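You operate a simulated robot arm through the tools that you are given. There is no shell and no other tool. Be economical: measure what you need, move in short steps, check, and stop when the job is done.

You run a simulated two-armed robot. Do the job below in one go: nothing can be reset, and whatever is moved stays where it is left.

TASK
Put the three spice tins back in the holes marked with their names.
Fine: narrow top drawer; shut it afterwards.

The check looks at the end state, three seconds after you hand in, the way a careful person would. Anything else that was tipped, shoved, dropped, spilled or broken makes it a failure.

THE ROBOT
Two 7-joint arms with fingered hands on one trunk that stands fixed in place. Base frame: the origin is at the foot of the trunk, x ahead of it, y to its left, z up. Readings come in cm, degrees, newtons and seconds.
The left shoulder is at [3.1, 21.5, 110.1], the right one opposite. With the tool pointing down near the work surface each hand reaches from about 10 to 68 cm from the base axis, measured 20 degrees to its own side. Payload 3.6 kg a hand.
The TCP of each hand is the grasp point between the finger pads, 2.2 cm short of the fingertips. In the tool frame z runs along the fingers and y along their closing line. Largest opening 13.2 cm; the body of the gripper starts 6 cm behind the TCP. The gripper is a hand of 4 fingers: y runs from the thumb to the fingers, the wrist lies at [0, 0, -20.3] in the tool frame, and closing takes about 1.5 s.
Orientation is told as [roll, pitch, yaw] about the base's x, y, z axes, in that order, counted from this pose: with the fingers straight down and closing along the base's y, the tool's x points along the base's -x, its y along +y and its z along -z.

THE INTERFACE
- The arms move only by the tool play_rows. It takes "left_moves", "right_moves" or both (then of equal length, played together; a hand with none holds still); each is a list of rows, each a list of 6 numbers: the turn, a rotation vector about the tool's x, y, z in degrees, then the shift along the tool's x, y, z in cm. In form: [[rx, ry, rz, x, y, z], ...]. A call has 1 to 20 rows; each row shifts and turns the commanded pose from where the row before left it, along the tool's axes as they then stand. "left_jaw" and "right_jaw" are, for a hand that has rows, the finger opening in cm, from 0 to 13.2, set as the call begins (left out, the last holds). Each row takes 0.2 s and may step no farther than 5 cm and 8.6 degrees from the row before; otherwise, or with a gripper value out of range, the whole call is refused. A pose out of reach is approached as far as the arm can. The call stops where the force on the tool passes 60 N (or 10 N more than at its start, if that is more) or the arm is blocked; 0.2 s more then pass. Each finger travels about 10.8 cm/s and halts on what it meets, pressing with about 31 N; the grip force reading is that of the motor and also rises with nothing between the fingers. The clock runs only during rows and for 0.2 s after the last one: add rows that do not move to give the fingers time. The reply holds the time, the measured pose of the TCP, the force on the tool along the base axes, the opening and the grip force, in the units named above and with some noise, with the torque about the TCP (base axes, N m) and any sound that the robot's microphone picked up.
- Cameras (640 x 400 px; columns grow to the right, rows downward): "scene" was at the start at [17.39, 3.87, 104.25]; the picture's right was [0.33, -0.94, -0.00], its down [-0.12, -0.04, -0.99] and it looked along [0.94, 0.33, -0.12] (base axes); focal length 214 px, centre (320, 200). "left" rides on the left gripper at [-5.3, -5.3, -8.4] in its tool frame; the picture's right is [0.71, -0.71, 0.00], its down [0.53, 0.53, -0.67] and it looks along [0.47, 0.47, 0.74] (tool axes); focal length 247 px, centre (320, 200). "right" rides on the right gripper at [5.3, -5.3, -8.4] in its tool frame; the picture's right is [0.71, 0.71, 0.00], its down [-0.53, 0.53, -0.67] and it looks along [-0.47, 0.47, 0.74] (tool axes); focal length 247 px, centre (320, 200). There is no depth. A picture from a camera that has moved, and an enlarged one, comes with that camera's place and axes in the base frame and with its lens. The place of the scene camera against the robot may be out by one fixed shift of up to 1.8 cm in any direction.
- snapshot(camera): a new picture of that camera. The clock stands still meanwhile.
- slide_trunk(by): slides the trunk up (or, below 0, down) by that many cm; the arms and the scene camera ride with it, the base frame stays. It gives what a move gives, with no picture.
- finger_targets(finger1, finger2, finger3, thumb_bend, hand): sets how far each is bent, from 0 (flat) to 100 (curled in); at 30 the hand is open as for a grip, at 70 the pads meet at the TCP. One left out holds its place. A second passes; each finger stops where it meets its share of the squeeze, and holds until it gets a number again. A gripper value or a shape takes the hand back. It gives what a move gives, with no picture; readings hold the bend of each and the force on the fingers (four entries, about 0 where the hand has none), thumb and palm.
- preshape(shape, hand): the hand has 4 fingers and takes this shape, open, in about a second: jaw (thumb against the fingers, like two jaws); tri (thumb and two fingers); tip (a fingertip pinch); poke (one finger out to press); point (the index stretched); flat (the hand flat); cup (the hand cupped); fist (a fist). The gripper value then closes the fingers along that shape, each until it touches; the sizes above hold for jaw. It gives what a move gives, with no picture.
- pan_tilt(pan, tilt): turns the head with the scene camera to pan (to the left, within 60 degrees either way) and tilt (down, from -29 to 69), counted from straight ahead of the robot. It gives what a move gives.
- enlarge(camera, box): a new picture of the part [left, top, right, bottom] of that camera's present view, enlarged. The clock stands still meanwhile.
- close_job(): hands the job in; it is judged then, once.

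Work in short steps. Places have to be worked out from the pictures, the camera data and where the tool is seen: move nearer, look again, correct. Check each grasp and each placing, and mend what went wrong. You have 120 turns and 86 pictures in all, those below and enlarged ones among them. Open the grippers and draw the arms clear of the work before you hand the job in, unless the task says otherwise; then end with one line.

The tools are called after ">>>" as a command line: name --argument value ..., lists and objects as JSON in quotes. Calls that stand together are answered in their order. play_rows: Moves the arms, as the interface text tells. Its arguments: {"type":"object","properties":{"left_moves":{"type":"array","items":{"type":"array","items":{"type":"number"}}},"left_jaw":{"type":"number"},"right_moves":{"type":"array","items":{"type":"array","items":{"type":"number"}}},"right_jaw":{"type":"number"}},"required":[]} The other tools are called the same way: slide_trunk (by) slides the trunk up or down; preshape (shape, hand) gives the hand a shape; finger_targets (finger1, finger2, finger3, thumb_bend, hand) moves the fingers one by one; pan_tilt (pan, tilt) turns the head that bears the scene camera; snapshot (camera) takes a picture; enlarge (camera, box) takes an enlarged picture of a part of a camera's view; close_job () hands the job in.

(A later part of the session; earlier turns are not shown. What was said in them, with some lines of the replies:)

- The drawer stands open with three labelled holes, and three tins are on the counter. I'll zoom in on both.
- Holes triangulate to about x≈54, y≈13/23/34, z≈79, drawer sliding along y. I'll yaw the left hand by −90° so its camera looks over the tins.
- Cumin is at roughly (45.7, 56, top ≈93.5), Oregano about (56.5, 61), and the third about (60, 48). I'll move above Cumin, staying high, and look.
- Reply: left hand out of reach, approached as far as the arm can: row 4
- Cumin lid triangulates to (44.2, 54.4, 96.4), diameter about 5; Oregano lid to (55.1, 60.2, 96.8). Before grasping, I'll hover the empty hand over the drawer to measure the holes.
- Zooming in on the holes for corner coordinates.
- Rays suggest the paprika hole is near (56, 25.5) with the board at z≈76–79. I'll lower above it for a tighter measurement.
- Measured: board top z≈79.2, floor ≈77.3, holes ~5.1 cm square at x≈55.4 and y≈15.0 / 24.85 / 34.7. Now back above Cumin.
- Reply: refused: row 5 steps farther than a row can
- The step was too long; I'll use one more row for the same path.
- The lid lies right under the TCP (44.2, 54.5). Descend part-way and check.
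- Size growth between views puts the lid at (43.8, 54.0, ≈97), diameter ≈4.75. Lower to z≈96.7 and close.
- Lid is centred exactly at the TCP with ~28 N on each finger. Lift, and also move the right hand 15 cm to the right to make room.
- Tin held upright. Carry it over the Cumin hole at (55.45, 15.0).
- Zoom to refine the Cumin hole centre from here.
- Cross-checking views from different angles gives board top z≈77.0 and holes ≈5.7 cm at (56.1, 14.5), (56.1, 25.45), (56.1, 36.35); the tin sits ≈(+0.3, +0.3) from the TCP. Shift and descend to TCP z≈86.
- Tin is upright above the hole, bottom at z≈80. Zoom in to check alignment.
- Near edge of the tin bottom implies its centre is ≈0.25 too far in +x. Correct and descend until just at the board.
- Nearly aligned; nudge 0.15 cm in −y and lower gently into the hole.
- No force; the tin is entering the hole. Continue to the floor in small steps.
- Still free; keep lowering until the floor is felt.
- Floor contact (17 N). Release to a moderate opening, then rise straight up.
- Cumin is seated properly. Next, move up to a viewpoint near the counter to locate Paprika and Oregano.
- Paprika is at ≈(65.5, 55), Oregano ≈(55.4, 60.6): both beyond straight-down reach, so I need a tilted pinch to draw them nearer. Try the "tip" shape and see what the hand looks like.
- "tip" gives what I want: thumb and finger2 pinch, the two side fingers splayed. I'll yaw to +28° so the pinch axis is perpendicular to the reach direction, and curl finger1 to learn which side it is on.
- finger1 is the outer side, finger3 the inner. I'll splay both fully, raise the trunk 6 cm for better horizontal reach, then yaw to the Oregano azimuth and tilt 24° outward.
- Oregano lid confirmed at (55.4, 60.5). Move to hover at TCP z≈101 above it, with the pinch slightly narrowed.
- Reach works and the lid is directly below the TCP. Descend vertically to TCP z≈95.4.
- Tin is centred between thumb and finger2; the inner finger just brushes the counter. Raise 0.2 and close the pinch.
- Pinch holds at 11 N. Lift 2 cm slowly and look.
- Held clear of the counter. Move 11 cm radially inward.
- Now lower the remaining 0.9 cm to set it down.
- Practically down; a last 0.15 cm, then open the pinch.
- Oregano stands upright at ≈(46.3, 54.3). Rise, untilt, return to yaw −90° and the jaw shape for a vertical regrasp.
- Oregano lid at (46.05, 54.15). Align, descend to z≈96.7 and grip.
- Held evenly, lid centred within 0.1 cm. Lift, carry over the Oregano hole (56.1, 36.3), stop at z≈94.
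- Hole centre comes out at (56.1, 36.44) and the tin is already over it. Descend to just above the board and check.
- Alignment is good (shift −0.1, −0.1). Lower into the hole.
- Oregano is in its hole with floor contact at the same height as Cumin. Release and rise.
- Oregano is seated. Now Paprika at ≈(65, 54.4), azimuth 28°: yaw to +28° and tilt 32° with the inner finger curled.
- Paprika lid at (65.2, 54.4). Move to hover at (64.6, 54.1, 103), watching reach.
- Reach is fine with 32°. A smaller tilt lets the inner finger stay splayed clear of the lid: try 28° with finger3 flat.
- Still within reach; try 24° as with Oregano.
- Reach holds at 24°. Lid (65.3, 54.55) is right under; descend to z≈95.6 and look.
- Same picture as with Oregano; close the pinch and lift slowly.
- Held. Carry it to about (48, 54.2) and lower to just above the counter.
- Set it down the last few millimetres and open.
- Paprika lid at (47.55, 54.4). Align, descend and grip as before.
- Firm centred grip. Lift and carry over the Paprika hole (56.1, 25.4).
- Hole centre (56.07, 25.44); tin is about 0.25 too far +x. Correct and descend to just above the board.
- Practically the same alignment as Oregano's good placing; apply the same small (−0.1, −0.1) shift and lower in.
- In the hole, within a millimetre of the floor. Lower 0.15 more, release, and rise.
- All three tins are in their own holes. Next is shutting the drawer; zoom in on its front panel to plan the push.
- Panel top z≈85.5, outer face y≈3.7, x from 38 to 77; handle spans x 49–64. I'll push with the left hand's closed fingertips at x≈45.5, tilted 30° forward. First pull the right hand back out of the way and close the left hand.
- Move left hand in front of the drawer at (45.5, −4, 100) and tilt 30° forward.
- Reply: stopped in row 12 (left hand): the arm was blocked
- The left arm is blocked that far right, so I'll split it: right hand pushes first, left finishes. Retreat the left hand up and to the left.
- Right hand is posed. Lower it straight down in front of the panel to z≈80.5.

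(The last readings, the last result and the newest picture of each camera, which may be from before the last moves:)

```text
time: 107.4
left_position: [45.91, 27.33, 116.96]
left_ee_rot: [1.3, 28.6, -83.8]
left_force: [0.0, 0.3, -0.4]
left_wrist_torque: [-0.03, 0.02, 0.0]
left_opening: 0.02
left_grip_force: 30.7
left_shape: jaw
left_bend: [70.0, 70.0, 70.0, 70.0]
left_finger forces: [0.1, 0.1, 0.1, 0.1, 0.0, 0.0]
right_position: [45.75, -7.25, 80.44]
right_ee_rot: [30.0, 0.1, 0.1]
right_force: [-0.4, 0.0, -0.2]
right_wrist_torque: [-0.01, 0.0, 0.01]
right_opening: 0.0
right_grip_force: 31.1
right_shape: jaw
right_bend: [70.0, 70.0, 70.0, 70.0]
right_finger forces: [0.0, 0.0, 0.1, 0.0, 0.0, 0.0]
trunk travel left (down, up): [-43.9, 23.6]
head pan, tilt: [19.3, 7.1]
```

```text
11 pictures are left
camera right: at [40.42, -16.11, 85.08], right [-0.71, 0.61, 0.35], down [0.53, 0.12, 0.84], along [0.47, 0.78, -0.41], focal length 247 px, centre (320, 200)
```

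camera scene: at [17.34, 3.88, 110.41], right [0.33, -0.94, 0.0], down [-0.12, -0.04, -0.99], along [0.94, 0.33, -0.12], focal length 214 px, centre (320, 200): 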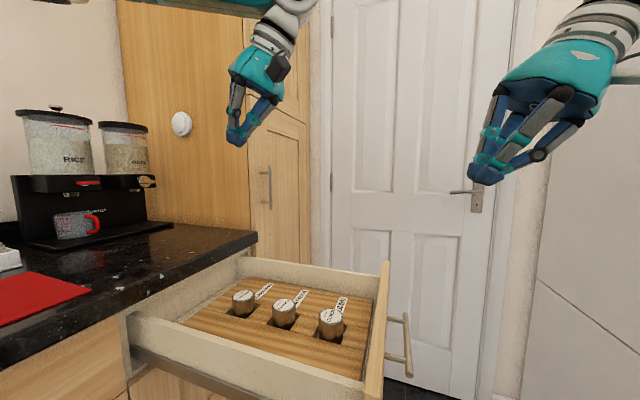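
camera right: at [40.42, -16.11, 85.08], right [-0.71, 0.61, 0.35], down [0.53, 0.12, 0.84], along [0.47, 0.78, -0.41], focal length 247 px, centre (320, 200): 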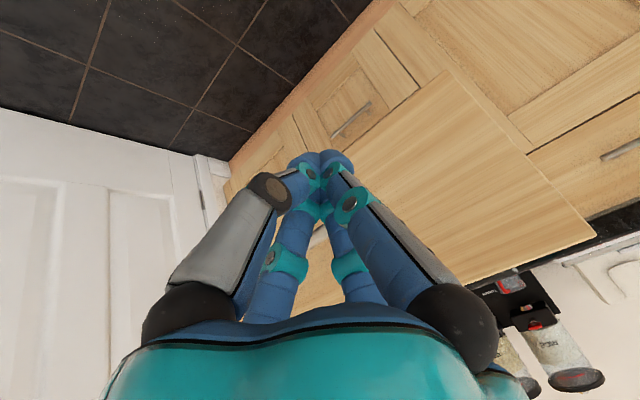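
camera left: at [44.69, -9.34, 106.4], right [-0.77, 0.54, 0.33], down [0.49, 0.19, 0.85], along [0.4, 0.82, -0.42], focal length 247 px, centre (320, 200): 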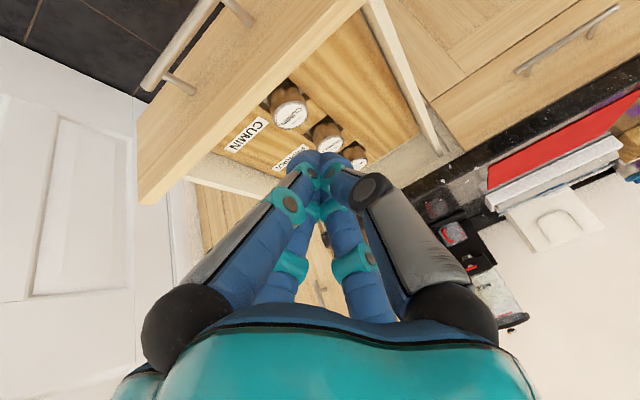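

Positioned to hit the panel at x≈46. Advance in +y: quick to near contact, then slowly.

>>> play_rows --right_moves '[[0, 0, 0, 0, 2.2, 1.25], [0, 0, 0, 0, 2.2, 1.25], [0, 0, 0, 0, 0.7, 0.4], [0, 0, 0, 0, 0.7, 0.4], [0, 0, 0, 0, 0.7, 0.4], [0, 0, 0, 0, 0.7, 0.4], [0, 0, 0, 0, 0.7, 0.4], [0, 0, 0, 0, 0.7, 0.4], [0, 0, 0, 0, 0, 0]]'

>>> snapshot --camera "scene"

```text
time: 109.4
left_position: [45.94, 27.29, 116.88]
left_ee_rot: [1.3, 28.8, -83.9]
left_force: [0.0, -0.4, -0.1]
left_wrist_torque: [0.02, 0.0, 0.0]
left_opening: 0.0
left_grip_force: 31.1
left_shape: jaw
left_bend: [70.0, 70.0, 70.0, 70.0]
left_finger forces: [0.0, 0.0, 0.0, 0.0, 0.1, 0.0]
right_position: [45.65, 2.64, 80.35]
right_ee_rot: [29.9, 0.0, 0.0]
right_force: [-0.3, 0.7, -0.2]
right_wrist_torque: [0.04, -0.02, 0.02]
right_opening: 0.01
right_grip_force: 30.7
right_shape: jaw
right_bend: [70.0, 70.0, 70.0, 70.0]
right_finger forces: [0.0, 0.0, 0.0, 0.0, 0.0, 0.0]
trunk travel left (down, up): [-43.9, 23.6]
head pan, tilt: [19.3, 7.1]
```

```text
10 pictures are left
camera scene: at [17.34, 3.86, 110.41], right [0.33, -0.94, 0.0], down [-0.12, -0.04, -0.99], along [0.94, 0.33, -0.12], focal length 214 px, centre (320, 200)
```

scene: 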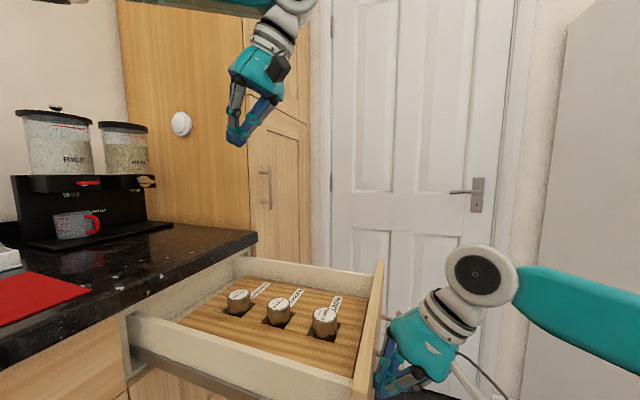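

The drawer is already moving with little force. Continue pushing ~20 cm.

>>> play_rows --right_moves '[[0, 0, 0, 0, 0.6, 0.35], [0, 0, 0, 0, 1, 0.577], [0, 0, 0, 0, 1, 0.577], [0, 0, 0, 0, 1, 0.577], [0, 0, 0, 0, 1, 0.577], [0, 0, 0, 0, 1, 0.577], [0, 0, 0, 0, 1, 0.577], [0, 0, 0, 0, 1, 0.577], [0, 0, 0, 0, 1, 0.577], [0, 0, 0, 0, 1, 0.577], [0, 0, 0, 0, 1, 0.577], [0, 0, 0, 0, 1, 0.577], [0, 0, 0, 0, 1, 0.577], [0, 0, 0, 0, 1, 0.577], [0, 0, 0, 0, 1, 0.577], [0, 0, 0, 0, 1, 0.577], [0, 0, 0, 0, 0.6, 0.35], [0, 0, 0, 0, 0.3, 0.17], [0, 0, 0, 0, 0, 0]]'

>>> snapshot --camera "scene"

```text
time: 112.6
left_position: [46.3, 27.3, 116.71]
left_ee_rot: [1.0, 28.8, -84.0]
left_force: [1.2, -0.7, -1.0]
left_wrist_torque: [0.04, 0.07, 0.05]
left_opening: 0.01
left_grip_force: 31.1
left_shape: jaw
left_bend: [70.0, 70.0, 70.0, 70.0]
left_finger forces: [0.1, 0.0, 0.0, 0.0, 0.0, 0.1]
right_position: [48.45, 15.04, 78.58]
right_ee_rot: [27.8, 1.1, -3.2]
right_force: [-9.3, -0.4, 6.9]
right_wrist_torque: [-0.23, -0.05, 0.07]
right_opening: 0.0
right_grip_force: 31.3
right_shape: jaw
right_bend: [70.0, 70.0, 70.0, 70.0]
right_finger forces: [0.0, 0.0, 8.1, 0.0, 2.2, 0.1]
trunk travel left (down, up): [-43.9, 23.6]
head pan, tilt: [19.3, 7.1]
stopped in row 15 (right hand): the force on the tool passed its limit at 73 N (the readings are from after the stop); the commanded pose is now the measured one
```

```text
9 pictures are left
camera scene: at [17.7, 3.86, 110.32], right [0.33, -0.94, 0.0], down [-0.12, -0.04, -0.99], along [0.94, 0.33, -0.13], focal length 214 px, centre (320, 200)
```

scene: 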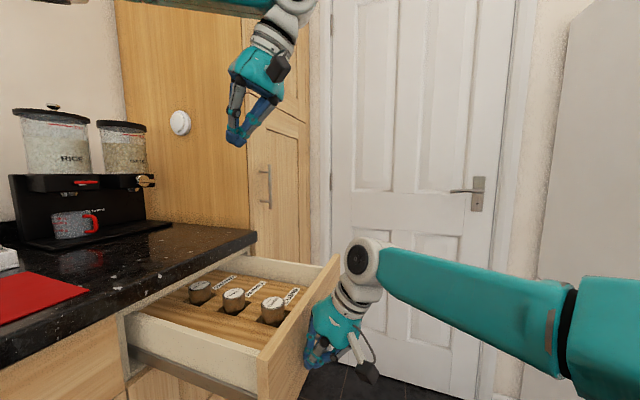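

The drawer moved ~13 cm, then the right hand drifted +x and jammed (likely by the handle post). Back the right hand off and lift it away; the left takes over.

>>> play_rows --right_moves '[[0, 0, 0, 0, -1, -0.577], [0, 0, 0, 0, -2.6, -1.5], [0, 0, 0, 0, -2.6, -1.5], [0, 0, 0, 0, -2.6, -1.5], [0, 0, 0, 0, 2.2, -3.81], [0, 0, 0, 0, 2.2, -3.81], [0, 0, 0, 0, 2.2, -3.81], [0, 0, 0, 0, 2.2, -3.81], [0, 0, 0, 0, 2.2, -3.81], [0, 0, 0, 0, 2.2, -3.81], [0, 0, 0, 0, 2.2, -3.81], [7.5, 0, 0, 3, -1.5, 0], [7.5, 0, 0, 3, -3, 0], [7.5, 0, 0, 3, -3, 0], [5, 0, 0, 3, -3, 0], [0, 0, 0, 4, -2.5, 0], [0, 0, 0, 4, -2.5, 0], [0, 0, 0, 0, 0, 0]]'

>>> enlarge --camera "scene" --box '[100, 220, 400, 400]'

```text
time: 116.4
left_position: [46.06, 27.37, 117.05]
left_ee_rot: [1.2, 28.6, -84.0]
left_force: [0.3, -0.3, 0.6]
left_wrist_torque: [0.03, 0.03, 0.01]
left_opening: 0.0
left_grip_force: 31.4
left_shape: jaw
left_bend: [70.0, 70.0, 70.0, 70.0]
left_finger forces: [0.0, 0.0, 0.0, 0.0, 0.0, 0.0]
right_position: [27.07, -7.78, 107.46]
right_ee_rot: [0.5, 0.9, -2.8]
right_force: [0.1, 0.0, 0.3]
right_wrist_torque: [0.01, 0.02, -0.05]
right_opening: 0.0
right_grip_force: 31.3
right_shape: jaw
right_bend: [70.0, 70.0, 70.0, 70.0]
right_finger forces: [0.1, 0.0, 0.0, 0.1, 0.0, 0.0]
trunk travel left (down, up): [-43.9, 23.6]
head pan, tilt: [19.3, 7.1]
```

```text
2.13 times, centred on (250, 310) of scene
camera zoom: at [17.38, 3.88, 110.4], right [0.33, -0.94, 0.0], down [-0.12, -0.04, -0.99], along [0.94, 0.33, -0.12], focal length 458 px, centre (469, -35)
```

zoom: 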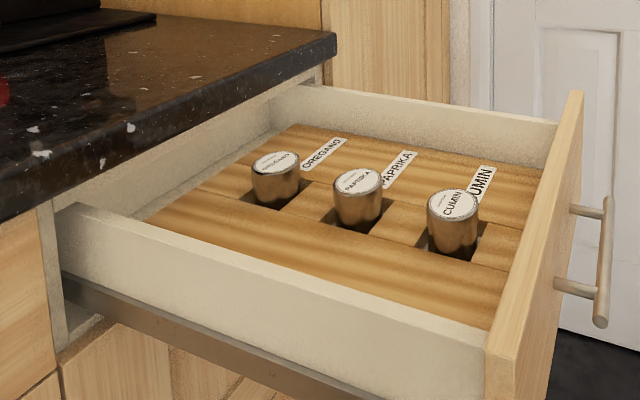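

The drawer was pulled partly back as the finger had hooked the handle; tins are fine. I'll retry with the right hand farther from the handle (x≈43), in smaller steps, reading forces.

>>> play_rows --right_moves '[[0, 0, -2.8, -4, 0.5, 0], [0, 0, 0, -4, 0.5, 0], [0, 0, 0, -4, 0.5, 0], [0, 0, 0, -3.6, 0.5, 0], [-7.5, 0, 0, 0, 0, 0], [-7.5, 0, 0, 0, 0, 0], [-7.5, 0, 0, 0, 0, 0], [-7.5, 0, 0, 0, 0, 0], [0, 0, 0, 0, -2.2, 3.81], [0, 0, 0, 0, -2.2, 3.81], [0, 0, 0, 0, -2.2, 3.81], [0, 0, 0, 0, -2.2, 3.81], [0, 0, 0, 0, -2.2, 3.81], [0, 0, 0, 0, -2.1, 3.64], [0, 0, 0, 0, 0, 0]]'

>>> play_rows --right_moves '[[0, 0, 0, 0, 2.6, 1.5], [0, 0, 0, 0, 2.6, 1.5], [0, 0, 0, 0, 1, 0.577], [0, 0, 0, 0, 0.5, 0.289], [0, 0, 0, 0, 0.5, 0.289], [0, 0, 0, 0, 0.5, 0.289], [0, 0, 0, 0, 0.5, 0.289], [0, 0, 0, 0, 0.5, 0.289], [0, 0, 0, 0, 0.5, 0.289]]'

```text
time: 119.6
left_position: [45.8, 27.2, 117.01]
left_ee_rot: [1.2, 28.6, -83.8]
left_force: [0.2, -0.1, -0.1]
left_wrist_torque: [0.01, 0.02, -0.02]
left_opening: 0.02
left_grip_force: 30.9
left_shape: jaw
left_bend: [70.0, 70.0, 70.0, 70.0]
left_finger forces: [0.1, 0.1, 0.1, 0.1, 0.0, 0.0]
right_position: [42.51, -5.67, 80.93]
right_ee_rot: [30.5, 0.7, 0.0]
right_force: [0.2, 0.7, 0.3]
right_wrist_torque: [0.0, 0.01, 0.02]
right_opening: 0.02
right_grip_force: 30.6
right_shape: jaw
right_bend: [70.0, 70.0, 70.0, 70.0]
right_finger forces: [0.0, 0.0, 0.0, 0.0, 0.1, 0.1]
trunk travel left (down, up): [-43.9, 23.6]
head pan, tilt: [19.3, 7.1]
```

```text
time: 121.6
left_position: [45.99, 27.2, 116.97]
left_ee_rot: [1.3, 28.6, -83.9]
left_force: [-1.0, 1.4, -0.4]
left_wrist_torque: [0.0, 0.0, 0.01]
left_opening: 0.0
left_grip_force: 31.2
left_shape: jaw
left_bend: [70.0, 70.0, 70.0, 70.0]
left_finger forces: [0.0, 0.1, 0.0, 0.1, 0.0, 0.1]
right_position: [42.4, 5.0, 81.12]
right_ee_rot: [30.6, 0.7, -0.1]
right_force: [0.0, 0.1, 0.0]
right_wrist_torque: [0.02, -0.03, 0.01]
right_opening: 0.0
right_grip_force: 30.6
right_shape: jaw
right_bend: [70.0, 70.0, 70.0, 70.0]
right_finger forces: [0.0, 0.1, 0.0, 0.0, 0.0, 0.1]
trunk travel left (down, up): [-43.9, 23.6]
head pan, tilt: [19.3, 7.1]
```

No contact force yet. Push on in 0.8 cm steps for about 8 cm.

>>> play_rows --right_moves '[[0, 0, 0, 0, 0.7, 0.404], [0, 0, 0, 0, 0.7, 0.404], [0, 0, 0, 0, 0.7, 0.404], [0, 0, 0, 0, 0.7, 0.404], [0, 0, 0, 0, 0.7, 0.404], [0, 0, 0, 0, 0.7, 0.404], [0, 0, 0, 0, 0.7, 0.404], [0, 0, 0, 0, 0.7, 0.404], [0, 0, 0, 0, 0.7, 0.404], [0, 0, 0, 0, 0.7, 0.404]]'

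>>> enlarge --camera "scene" --box '[100, 220, 400, 400]'

```text
time: 123.8
left_position: [45.95, 27.48, 117.01]
left_ee_rot: [1.3, 28.6, -83.9]
left_force: [0.0, 0.8, 0.7]
left_wrist_torque: [-0.01, -0.03, -0.02]
left_opening: 0.0
left_grip_force: 30.9
left_shape: jaw
left_bend: [70.0, 70.0, 70.0, 70.0]
left_finger forces: [0.1, 0.0, 0.1, 0.1, 0.1, 0.0]
right_position: [42.45, 13.15, 81.3]
right_ee_rot: [30.7, 0.6, -0.1]
right_force: [0.0, 0.2, -1.1]
right_wrist_torque: [0.0, -0.03, 0.01]
right_opening: 0.0
right_grip_force: 30.8
right_shape: jaw
right_bend: [70.0, 70.0, 70.0, 70.0]
right_finger forces: [0.0, 0.0, 0.0, 0.0, 0.1, 0.0]
trunk travel left (down, up): [-43.9, 23.6]
head pan, tilt: [19.3, 7.1]
```

```text
2.13 times, centred on (250, 310) of scene
camera zoom: at [17.33, 3.89, 110.41], right [0.33, -0.94, 0.0], down [-0.12, -0.04, -0.99], along [0.94, 0.33, -0.12], focal length 458 px, centre (469, -35)
```

zoom: 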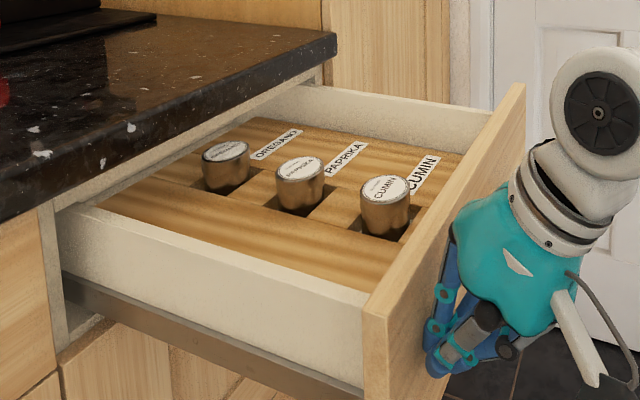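

Drawer slides freely. Continue in small steps past the point where it stopped before.

>>> play_rows --right_moves '[[0, 0, 0, 0, 0.45, 0.26], [0, 0, 0, 0, 0.45, 0.26], [0, 0, 0, 0, 0.45, 0.26], [0, 0, 0, 0, 0.45, 0.26], [0, 0, 0, 0, 0.45, 0.26], [0, 0, 0, 0, 0.45, 0.26], [0, 0, 0, 0, 0.45, 0.26], [0, 0, 0, 0, 0.45, 0.26], [0, 0, 0, 0, 0.45, 0.26]]'

```text
time: 125.8
left_position: [45.98, 27.33, 117.03]
left_ee_rot: [1.3, 28.6, -84.0]
left_force: [-0.7, 0.0, -0.3]
left_wrist_torque: [0.01, -0.01, 0.0]
left_opening: 0.01
left_grip_force: 31.0
left_shape: jaw
left_bend: [70.0, 70.0, 70.0, 70.0]
left_finger forces: [0.0, 0.1, 0.0, 0.1, 0.0, 0.0]
right_position: [42.51, 17.68, 81.38]
right_ee_rot: [30.5, 0.7, -0.1]
right_force: [-0.5, -1.2, -0.6]
right_wrist_torque: [-0.02, 0.02, 0.0]
right_opening: 0.01
right_grip_force: 31.1
right_shape: jaw
right_bend: [70.0, 70.0, 70.0, 70.0]
right_finger forces: [0.1, 0.0, 0.0, 0.1, 0.0, 0.1]
trunk travel left (down, up): [-43.9, 23.6]
head pan, tilt: [19.3, 7.1]
```

Past the earlier stop with no force. Keep going ~9 cm while shifting the left hand a bit further left for clearance.

>>> play_rows --right_moves '[[0, 0, 0, 0, 0.52, 0.3], [0, 0, 0, 0, 0.52, 0.3], [0, 0, 0, 0, 0.52, 0.3], [0, 0, 0, 0, 0.52, 0.3], [0, 0, 0, 0, 0.52, 0.3], [0, 0, 0, 0, 0.52, 0.3], [0, 0, 0, 0, 0.52, 0.3], [0, 0, 0, 0, 0.52, 0.3], [0, 0, 0, 0, 0.52, 0.3], [0, 0, 0, 0, 0.52, 0.3], [0, 0, 0, 0, 0.52, 0.3], [0, 0, 0, 0, 0.52, 0.3], [0, 0, 0, 0, 0.52, 0.3], [0, 0, 0, 0, 0.52, 0.3]]' --left_moves '[[0, 0, 0, 2, 0, 0], [0, 0, 0, 2, 0, 0], [0, 0, 0, 2, 0, 0], [0, 0, 0, 2, 0, 0], [0, 0, 0, 2, 0, 0], [0, 0, 0, 0, 0, 0], [0, 0, 0, 0, 0, 0], [0, 0, 0, 0, 0, 0], [0, 0, 0, 0, 0, 0], [0, 0, 0, 0, 0, 0], [0, 0, 0, 0, 0, 0], [0, 0, 0, 0, 0, 0], [0, 0, 0, 0, 0, 0], [0, 0, 0, 0, 0, 0]]'

>>> snapshot --camera "scene"

```text
time: 127.7
left_position: [45.2, 35.98, 121.68]
left_ee_rot: [1.2, 28.6, -84.1]
left_force: [1.2, 0.5, 0.0]
left_wrist_torque: [-0.02, 0.0, 0.0]
left_opening: 0.0
left_grip_force: 31.1
left_shape: jaw
left_bend: [70.0, 70.0, 70.0, 70.0]
left_finger forces: [0.0, 0.0, 0.1, 0.0, 0.0, 0.0]
right_position: [49.95, 14.18, 78.63]
right_ee_rot: [25.9, -1.4, -7.6]
right_force: [0.6, 0.1, -0.6]
right_wrist_torque: [-0.01, -0.01, 0.03]
right_opening: 0.01
right_grip_force: 31.1
right_shape: jaw
right_bend: [70.0, 70.0, 70.0, 70.0]
right_finger forces: [0.1, 0.1, 0.1, 0.0, 0.1, 0.0]
trunk travel left (down, up): [-43.9, 23.6]
head pan, tilt: [19.3, 7.1]
stopped in row 9 (right hand): the arm was blocked; the commanded pose is now the measured one
```

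```text
6 pictures are left
camera scene: at [17.58, 3.88, 110.36], right [0.33, -0.94, 0.0], down [-0.12, -0.04, -0.99], along [0.94, 0.33, -0.13], focal length 214 px, centre (320, 200)
```

scene: 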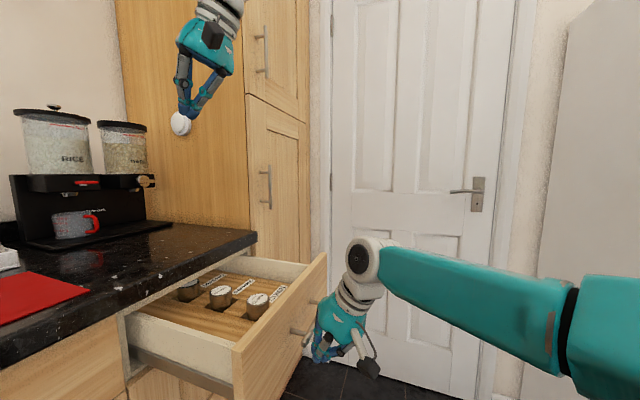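

The right arm reaches its limit here (arm against body), but the panel is now at y≈21. Lift the right hand straight up and away; the left will finish.

>>> play_rows --right_moves '[[0, 0, 0, 0, 1.75, -3.6], [0, 0, 0, 0, 1.75, -3.6], [0, 0, 0, 0, 1.75, -3.6], [0, 0, 0, 0, 1.75, -3.6], [0, 0, 0, 0, 1.75, -3.6], [0, 0, 0, 0, 1.75, -3.6], [0, 0, 0, 0, 1.75, -3.6], [7.5, 0, 0, 2, -3.5, 0], [7.5, 0, 0, 2, -3.5, 0], [7.5, 0, 0, 2, -3.5, 0], [3.5, 0, 0, 2, -3.5, 0], [0, 0, 0, 3, -3.8, 0], [0, 0, 0, 3, -3.8, 0], [0, 0, 0, 3, -3.8, 0], [0, 0, 0, 3, -3.8, 0], [0, 0, 0, 3, -3, 0], [0, 0, 0, 3, -3, 0], [0, 0, 0, 0, 0, 0]]'

```text
time: 131.5
left_position: [44.92, 36.05, 121.8]
left_ee_rot: [1.4, 28.6, -83.9]
left_force: [-0.3, -0.1, 0.2]
left_wrist_torque: [0.0, 0.03, 0.0]
left_opening: 0.0
left_grip_force: 31.3
left_shape: jaw
left_bend: [70.0, 70.0, 70.0, 70.0]
left_finger forces: [0.0, 0.1, 0.0, 0.0, 0.0, 0.0]
right_position: [22.76, -12.0, 103.31]
right_ee_rot: [-0.1, -1.4, -7.5]
right_force: [-0.3, -0.7, 0.0]
right_wrist_torque: [0.03, 0.0, 0.0]
right_opening: 0.0
right_grip_force: 31.1
right_shape: jaw
right_bend: [70.0, 70.0, 70.0, 70.0]
right_finger forces: [0.0, 0.0, 0.1, 0.2, 0.0, 0.1]
right hand out of reach, approached as far as the arm can: row 16, 17
trunk travel left (down, up): [-43.9, 23.6]
head pan, tilt: [19.3, 7.1]
```

Right hand is clear. Bring the left hand to (43.5, 12.5, 105) in front of the panel.

>>> play_rows --left_moves '[[0, 0, 0, -4.06, -0.55, 0.52], [0, 0, 0, -4.06, -0.55, 0.52], [0, 0, 0, -4.06, -0.55, 0.52], [0, 0, 0, -4.06, -0.55, 0.52], [0, 0, 0, -4.06, -0.55, 0.52], [0, 0, 0, -4.06, -0.55, 0.52], [0, 0, 0, -4.06, -0.55, 0.52], [0, 0, 0, 0, 0, 0]]'

```text
time: 133.3
left_position: [43.82, 12.76, 105.02]
left_ee_rot: [1.4, 28.6, -83.8]
left_force: [0.2, 0.1, -0.4]
left_wrist_torque: [0.0, -0.02, -0.02]
left_opening: 0.01
left_grip_force: 30.9
left_shape: jaw
left_bend: [70.0, 70.0, 70.0, 70.0]
left_finger forces: [0.0, 0.0, 0.0, 0.0, 0.1, 0.0]
right_position: [22.73, -11.98, 103.28]
right_ee_rot: [-0.1, -1.4, -7.4]
right_force: [0.0, -0.9, 0.2]
right_wrist_torque: [0.01, 0.02, 0.0]
right_opening: 0.01
right_grip_force: 31.1
right_shape: jaw
right_bend: [70.0, 70.0, 70.0, 70.0]
right_finger forces: [0.0, 0.1, 0.0, 0.1, 0.0, 0.1]
trunk travel left (down, up): [-43.9, 23.6]
head pan, tilt: [19.3, 7.1]
```

Lower straight down to z≈81.

>>> play_rows --left_moves '[[0, 0, 0, -1.92, 0, 3.51], [0, 0, 0, -1.92, 0, 3.51], [0, 0, 0, -1.92, 0, 3.51], [0, 0, 0, -1.92, 0, 3.51], [0, 0, 0, -1.92, 0, 3.51], [0, 0, 0, -1.92, 0, 3.51], [0, 0, 0, 0, 0, 0]]'

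>>> snapshot --camera "scene"

```text
time: 134.9
left_position: [44.08, 12.51, 80.99]
left_ee_rot: [1.4, 28.6, -83.7]
left_force: [-0.1, 0.9, -0.1]
left_wrist_torque: [0.05, 0.02, 0.01]
left_opening: 0.0
left_grip_force: 31.7
left_shape: jaw
left_bend: [70.0, 70.0, 70.0, 70.0]
left_finger forces: [0.0, 0.0, 0.0, 0.1, 0.1, 0.0]
right_position: [22.78, -11.96, 103.3]
right_ee_rot: [0.0, -1.2, -7.5]
right_force: [0.1, 0.6, 0.1]
right_wrist_torque: [0.04, -0.01, -0.01]
right_opening: 0.0
right_grip_force: 31.0
right_shape: jaw
right_bend: [70.0, 70.0, 70.0, 70.0]
right_finger forces: [0.1, 0.0, 0.0, 0.0, 0.0, 0.0]
trunk travel left (down, up): [-43.9, 23.6]
head pan, tilt: [19.3, 7.1]
```

```text
5 pictures are left
camera scene: at [17.32, 3.87, 110.41], right [0.33, -0.94, 0.0], down [-0.12, -0.04, -0.99], along [0.94, 0.33, -0.12], focal length 214 px, centre (320, 200)
```

scene: 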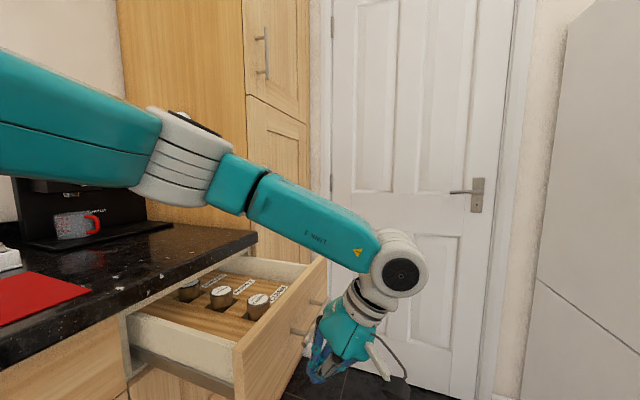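

Left fingertips are in front of the panel. Push in +y.

>>> play_rows --left_moves '[[0, 0, 0, 1.75, 0.21, 0.95], [0, 0, 0, 1.75, 0.21, 0.95], [0, 0, 0, 0.6, 0.07, 0.33], [0, 0, 0, 0.6, 0.07, 0.33], [0, 0, 0, 0.7, 0.084, 0.38], [0, 0, 0, 0.7, 0.084, 0.38], [0, 0, 0, 0.7, 0.084, 0.38], [0, 0, 0, 0.7, 0.084, 0.38], [0, 0, 0, 0.7, 0.084, 0.38], [0, 0, 0, 0.7, 0.084, 0.38], [0, 0, 0, 0.7, 0.084, 0.38], [0, 0, 0, 0.7, 0.084, 0.38], [0, 0, 0, 0.7, 0.084, 0.38], [0, 0, 0, 0.7, 0.084, 0.38]]'

```text
time: 137.9
left_position: [44.37, 25.96, 80.92]
left_ee_rot: [1.3, 28.8, -83.8]
left_force: [0.0, -0.1, 1.1]
left_wrist_torque: [-0.02, -0.04, 0.0]
left_opening: 0.0
left_grip_force: 30.9
left_shape: jaw
left_bend: [70.0, 70.0, 70.0, 70.0]
left_finger forces: [0.0, 0.0, 0.0, 0.0, 0.0, 0.0]
right_position: [22.73, -11.95, 103.24]
right_ee_rot: [0.0, -1.4, -7.5]
right_force: [0.0, -0.8, -0.1]
right_wrist_torque: [-0.03, -0.02, 0.0]
right_opening: 0.0
right_grip_force: 31.3
right_shape: jaw
right_bend: [70.0, 70.0, 70.0, 70.0]
right_finger forces: [0.1, 0.1, 0.1, 0.0, 0.0, 0.0]
trunk travel left (down, up): [-43.9, 23.6]
head pan, tilt: [19.3, 7.1]
```

Moving freely. Continue another ~12 cm.

>>> play_rows --left_moves '[[0, 0, 0, 0.7, 0.084, 0.38], [0, 0, 0, 0.7, 0.084, 0.38], [0, 0, 0, 0.7, 0.084, 0.38], [0, 0, 0, 0.7, 0.084, 0.38], [0, 0, 0, 0.7, 0.084, 0.38], [0, 0, 0, 0.7, 0.084, 0.38], [0, 0, 0, 0.7, 0.084, 0.38], [0, 0, 0, 0.7, 0.084, 0.38], [0, 0, 0, 0.7, 0.084, 0.38], [0, 0, 0, 0.7, 0.084, 0.38], [0, 0, 0, 0.7, 0.084, 0.38], [0, 0, 0, 0.7, 0.084, 0.38], [0, 0, 0, 0.7, 0.084, 0.38], [0, 0, 0, 0.7, 0.084, 0.38]]'

>>> snapshot --camera "scene"

```text
time: 140.9
left_position: [44.39, 37.12, 81.1]
left_ee_rot: [1.4, 28.7, -83.8]
left_force: [-0.6, 0.2, -0.8]
left_wrist_torque: [-0.03, -0.01, 0.02]
left_opening: 0.02
left_grip_force: 30.1
left_shape: jaw
left_bend: [70.0, 70.0, 70.0, 70.0]
left_finger forces: [0.0, 0.0, 0.0, 0.0, 0.0, 0.1]
right_position: [22.71, -12.02, 103.33]
right_ee_rot: [-0.1, -1.3, -7.5]
right_force: [-0.3, 0.6, 1.1]
right_wrist_torque: [-0.01, 0.01, -0.04]
right_opening: 0.01
right_grip_force: 30.8
right_shape: jaw
right_bend: [70.0, 70.0, 70.0, 70.0]
right_finger forces: [0.0, 0.0, 0.1, 0.0, 0.0, 0.0]
trunk travel left (down, up): [-43.9, 23.6]
head pan, tilt: [19.3, 7.1]
```

```text
4 pictures are left
camera scene: at [17.32, 3.88, 110.41], right [0.33, -0.94, 0.0], down [-0.12, -0.04, -0.99], along [0.94, 0.33, -0.12], focal length 214 px, centre (320, 200)
```

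scene: 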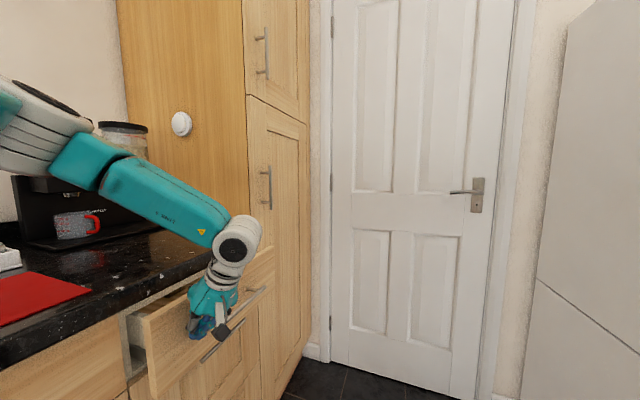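

About 6 cm left. Finish in small steps until it meets the stop.

>>> play_rows --left_moves '[[0, 0, 0, 0.44, 0.053, 0.24], [0, 0, 0, 0.44, 0.053, 0.24], [0, 0, 0, 0.44, 0.053, 0.24], [0, 0, 0, 0.44, 0.053, 0.24], [0, 0, 0, 0.44, 0.053, 0.24], [0, 0, 0, 0.44, 0.053, 0.24], [0, 0, 0, 0.44, 0.053, 0.24], [0, 0, 0, 0.44, 0.053, 0.24]]'

>>> play_rows --left_moves '[[0, 0, 0, 0.35, 0.042, 0.19], [0, 0, 0, 0.35, 0.042, 0.19], [0, 0, 0, 0.35, 0.042, 0.19], [0, 0, 0, 0.35, 0.042, 0.19]]'

>>> enlarge --camera "scene" --box '[60, 210, 320, 390]'

```text
time: 142.7
left_position: [44.27, 41.29, 81.03]
left_ee_rot: [1.4, 28.5, -83.9]
left_force: [0.2, -0.3, 0.2]
left_wrist_torque: [-0.03, -0.05, 0.01]
left_opening: 0.0
left_grip_force: 30.7
left_shape: jaw
left_bend: [70.0, 70.0, 70.0, 70.0]
left_finger forces: [0.0, 0.0, 0.0, 0.1, 0.1, 0.0]
right_position: [22.62, -11.97, 103.16]
right_ee_rot: [0.0, -1.2, -7.5]
right_force: [-0.6, -0.3, 0.2]
right_wrist_torque: [0.02, -0.04, 0.0]
right_opening: 0.0
right_grip_force: 31.4
right_shape: jaw
right_bend: [70.0, 70.0, 70.0, 70.0]
right_finger forces: [0.0, 0.0, 0.1, 0.0, 0.1, 0.1]
trunk travel left (down, up): [-43.9, 23.6]
head pan, tilt: [19.3, 7.1]
```

```text
time: 143.7
left_position: [44.4, 42.86, 81.07]
left_ee_rot: [1.5, 28.6, -83.7]
left_force: [0.1, -0.4, -0.3]
left_wrist_torque: [0.0, 0.01, -0.03]
left_opening: 0.0
left_grip_force: 30.9
left_shape: jaw
left_bend: [70.0, 70.0, 70.0, 70.0]
left_finger forces: [0.1, 0.0, 0.1, 0.0, 0.0, 0.0]
right_position: [22.68, -12.12, 103.22]
right_ee_rot: [0.0, -1.3, -7.5]
right_force: [-0.6, -0.5, 0.9]
right_wrist_torque: [0.04, 0.0, -0.02]
right_opening: 0.0
right_grip_force: 31.1
right_shape: jaw
right_bend: [70.0, 70.0, 70.0, 70.0]
right_finger forces: [0.0, 0.0, 0.0, 0.0, 0.1, 0.0]
trunk travel left (down, up): [-43.9, 23.6]
head pan, tilt: [19.3, 7.1]
```

```text
2.22 times, centred on (190, 300) of scene
camera zoom: at [17.33, 3.88, 110.41], right [0.33, -0.94, 0.0], down [-0.12, -0.04, -0.99], along [0.94, 0.33, -0.12], focal length 477 px, centre (609, -22)
```

zoom: 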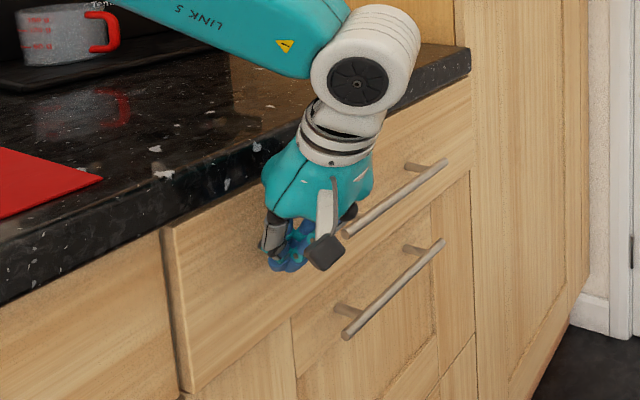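

Nearly shut, panel still slightly proud. Keep pressing in 0.3 cm steps.

>>> play_rows --left_moves '[[0, 0, 0, 0.26, 0.03, 0.14], [0, 0, 0, 0.26, 0.03, 0.14], [0, 0, 0, 0.26, 0.03, 0.14], [0, 0, 0, 0.26, 0.03, 0.14], [0, 0, 0, 0.26, 0.03, 0.14], [0, 0, 0, 0, 0, 0]]'

```text
time: 145.1
left_position: [44.25, 43.9, 81.13]
left_ee_rot: [1.3, 28.3, -84.1]
left_force: [-2.2, -17.9, -3.9]
left_wrist_torque: [1.01, -0.14, 0.04]
left_opening: 0.0
left_grip_force: 30.8
left_shape: jaw
left_bend: [70.0, 70.0, 70.0, 70.0]
left_finger forces: [0.0, 0.0, 18.0, 0.1, 0.0, 0.0]
right_position: [22.84, -12.11, 103.34]
right_ee_rot: [0.1, -1.3, -7.6]
right_force: [-0.3, 0.5, 0.5]
right_wrist_torque: [0.03, 0.0, 0.0]
right_opening: 0.0
right_grip_force: 31.2
right_shape: jaw
right_bend: [70.0, 70.0, 70.0, 70.0]
right_finger forces: [0.0, 0.0, 0.0, 0.0, 0.0, 0.0]
trunk travel left (down, up): [-43.9, 23.6]
head pan, tilt: [19.3, 7.1]
```

18 N: it's at a stop. One more short press to confirm, then back off straight and look.

>>> play_rows --left_moves '[[0, 0, 0, 0.26, 0.03, 0.14], [0, 0, 0, 0.17, 0.02, 0.09], [0, 0, 0, 0, 0, 0]]'

>>> play_rows --left_moves '[[0, 0, 0, -0.87, -0.1, -0.48], [0, 0, 0, -1.75, -0.21, -0.95], [0, 0, 0, -1.75, -0.21, -0.95], [0, 0, 0, -2.6, -0.3, -1.4], [0, 0, 0, 0, 0, 0]]'

>>> enlarge --camera "scene" --box '[60, 210, 320, 390]'

```text
time: 145.9
left_position: [44.19, 44.0, 81.01]
left_ee_rot: [1.1, 28.3, -84.4]
left_force: [-7.1, -39.6, -4.5]
left_wrist_torque: [2.27, -0.44, 0.12]
left_opening: 0.0
left_grip_force: 31.1
left_shape: jaw
left_bend: [70.0, 70.0, 70.0, 70.0]
left_finger forces: [0.0, 0.0, 39.5, 0.0, 0.0, 0.0]
right_position: [22.69, -12.37, 103.25]
right_ee_rot: [0.2, -1.3, -7.5]
right_force: [-0.4, 0.1, -0.2]
right_wrist_torque: [-0.03, -0.04, 0.02]
right_opening: 0.0
right_grip_force: 31.0
right_shape: jaw
right_bend: [70.0, 70.0, 70.0, 70.0]
right_finger forces: [0.1, 0.1, 0.1, 0.0, 0.0, 0.1]
trunk travel left (down, up): [-43.9, 23.6]
head pan, tilt: [19.3, 7.1]
```

```text
time: 147.1
left_position: [44.27, 36.9, 81.09]
left_ee_rot: [1.3, 28.6, -83.8]
left_force: [-0.1, 0.1, -0.2]
left_wrist_torque: [0.01, 0.0, 0.01]
left_opening: 0.0
left_grip_force: 31.2
left_shape: jaw
left_bend: [70.0, 70.0, 70.0, 70.0]
left_finger forces: [0.1, 0.0, 0.0, 0.0, 0.1, 0.0]
right_position: [22.77, -12.02, 103.28]
right_ee_rot: [0.0, -1.3, -7.5]
right_force: [-0.5, -0.5, -0.3]
right_wrist_torque: [0.0, 0.01, -0.01]
right_opening: 0.0
right_grip_force: 31.0
right_shape: jaw
right_bend: [70.0, 70.0, 70.0, 70.0]
right_finger forces: [0.0, 0.0, 0.0, 0.0, 0.0, 0.0]
trunk travel left (down, up): [-43.9, 23.6]
head pan, tilt: [19.3, 7.1]
```

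```text
2.22 times, centred on (190, 300) of scene
camera zoom: at [17.31, 3.89, 110.41], right [0.33, -0.94, 0.0], down [-0.12, -0.04, -0.99], along [0.94, 0.33, -0.12], focal length 477 px, centre (609, -22)
```

zoom: 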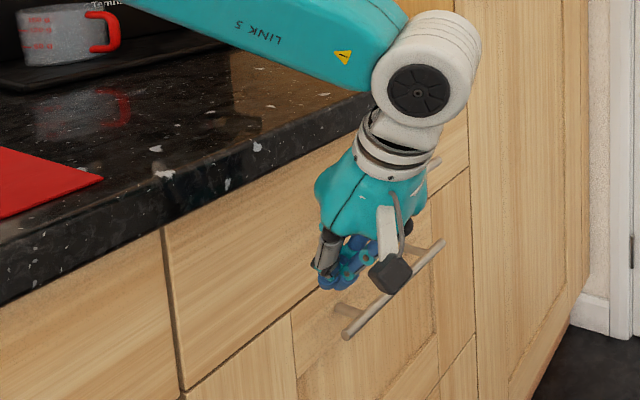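

The drawer front is flush with its neighbours. Back the left hand away, raise it, and open both grippers.

>>> play_rows --left_moves '[[0, 0, 0, -3.5, -0.42, -1.9], [0, 0, 0, -3.5, -0.42, -1.9], [0, 0, 0, -3.5, -0.42, -1.9], [0, 0, 0, 1.92, 0, -3.51], [0, 0, 0, 1.92, 0, -3.51], [0, 0, 0, 1.92, 0, -3.51], [0, 0, 0, 1.92, 0, -3.51], [0, 0, 0, 1.92, 0, -3.51], [0, 0, 0, 1.92, 0, -3.51], [0, 0, 0, 1.92, 0, -3.51], [0, 0, 0, 0, 0, 0]]'

>>> play_rows --left_moves '[[0, 0, 0, 0, 0, 0], [0, 0, 0, 0, 0, 0], [0, 0, 0, 0, 0, 0], [0, 0, 0, 0, 0, 0], [0, 0, 0, 0, 0, 0], [0, 0, 0, 0, 0, 0]]' --right_moves '[[0, 0, 0, 0, 0, 0], [0, 0, 0, 0, 0, 0], [0, 0, 0, 0, 0, 0], [0, 0, 0, 0, 0, 0], [0, 0, 0, 0, 0, 0], [0, 0, 0, 0, 0, 0]]' --left_jaw 13 --right_jaw 13

>>> snapshot --camera "scene"

```text
time: 149.5
left_position: [43.51, 24.85, 109.21]
left_ee_rot: [1.4, 28.5, -84.0]
left_force: [0.1, -0.9, 0.6]
left_wrist_torque: [0.0, 0.03, 0.03]
left_opening: 0.0
left_grip_force: 30.8
left_shape: jaw
left_bend: [70.0, 70.0, 70.0, 70.0]
left_finger forces: [0.0, 0.1, 0.0, 0.0, 0.0, 0.0]
right_position: [22.8, -12.05, 103.2]
right_ee_rot: [0.0, -1.3, -7.5]
right_force: [-0.9, -1.1, 0.0]
right_wrist_torque: [-0.02, 0.0, 0.0]
right_opening: 0.0
right_grip_force: 31.4
right_shape: jaw
right_bend: [70.0, 70.0, 70.0, 70.0]
right_finger forces: [0.0, 0.0, 0.0, 0.0, 0.1, 0.0]
trunk travel left (down, up): [-43.9, 23.6]
head pan, tilt: [19.3, 7.1]
```

```text
time: 150.9
left_position: [43.44, 24.76, 109.03]
left_ee_rot: [1.5, 28.5, -83.9]
left_force: [-0.6, 0.7, 0.0]
left_wrist_torque: [0.0, 0.01, 0.02]
left_opening: 13.0
left_grip_force: 0.1
left_shape: jaw
left_bend: [29.0, 29.0, 29.0, 29.0]
left_finger forces: [0.0, 0.0, 0.1, 0.0, 0.1, 0.0]
right_position: [22.66, -12.04, 103.15]
right_ee_rot: [0.0, -1.3, -7.5]
right_force: [0.3, 0.9, -0.8]
right_wrist_torque: [-0.03, 0.02, 0.01]
right_opening: 13.0
right_grip_force: 0.1
right_shape: jaw
right_bend: [29.0, 29.0, 29.0, 29.0]
right_finger forces: [0.1, 0.1, 0.1, 0.1, 0.1, 0.0]
trunk travel left (down, up): [-43.9, 23.6]
head pan, tilt: [19.3, 7.1]
```

```text
1 pictures are left
camera scene: at [17.33, 3.86, 110.41], right [0.33, -0.94, 0.0], down [-0.12, -0.04, -0.99], along [0.94, 0.33, -0.12], focal length 214 px, centre (320, 200)
```

scene: 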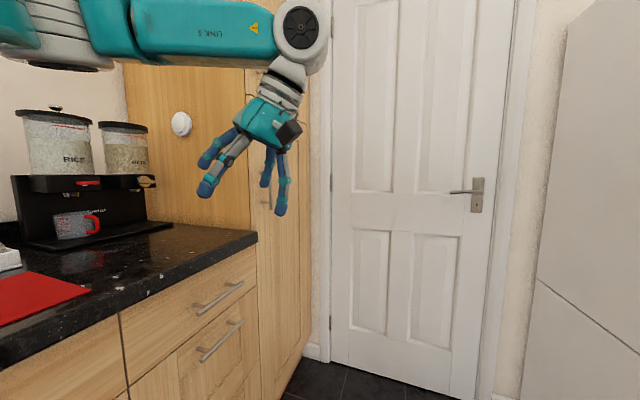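

The drawer is shut, the counter is tidy, and both hands are open and clear. Handing in.

>>> close_job

```text
The job is handed in.
```

The cumin, paprika and oregano tins are each in the hole marked with their name, and the drawer is shut flush. When my right hand first pushed the drawer it caught on the handle and pulled it part-way back out; the tins stayed seated.
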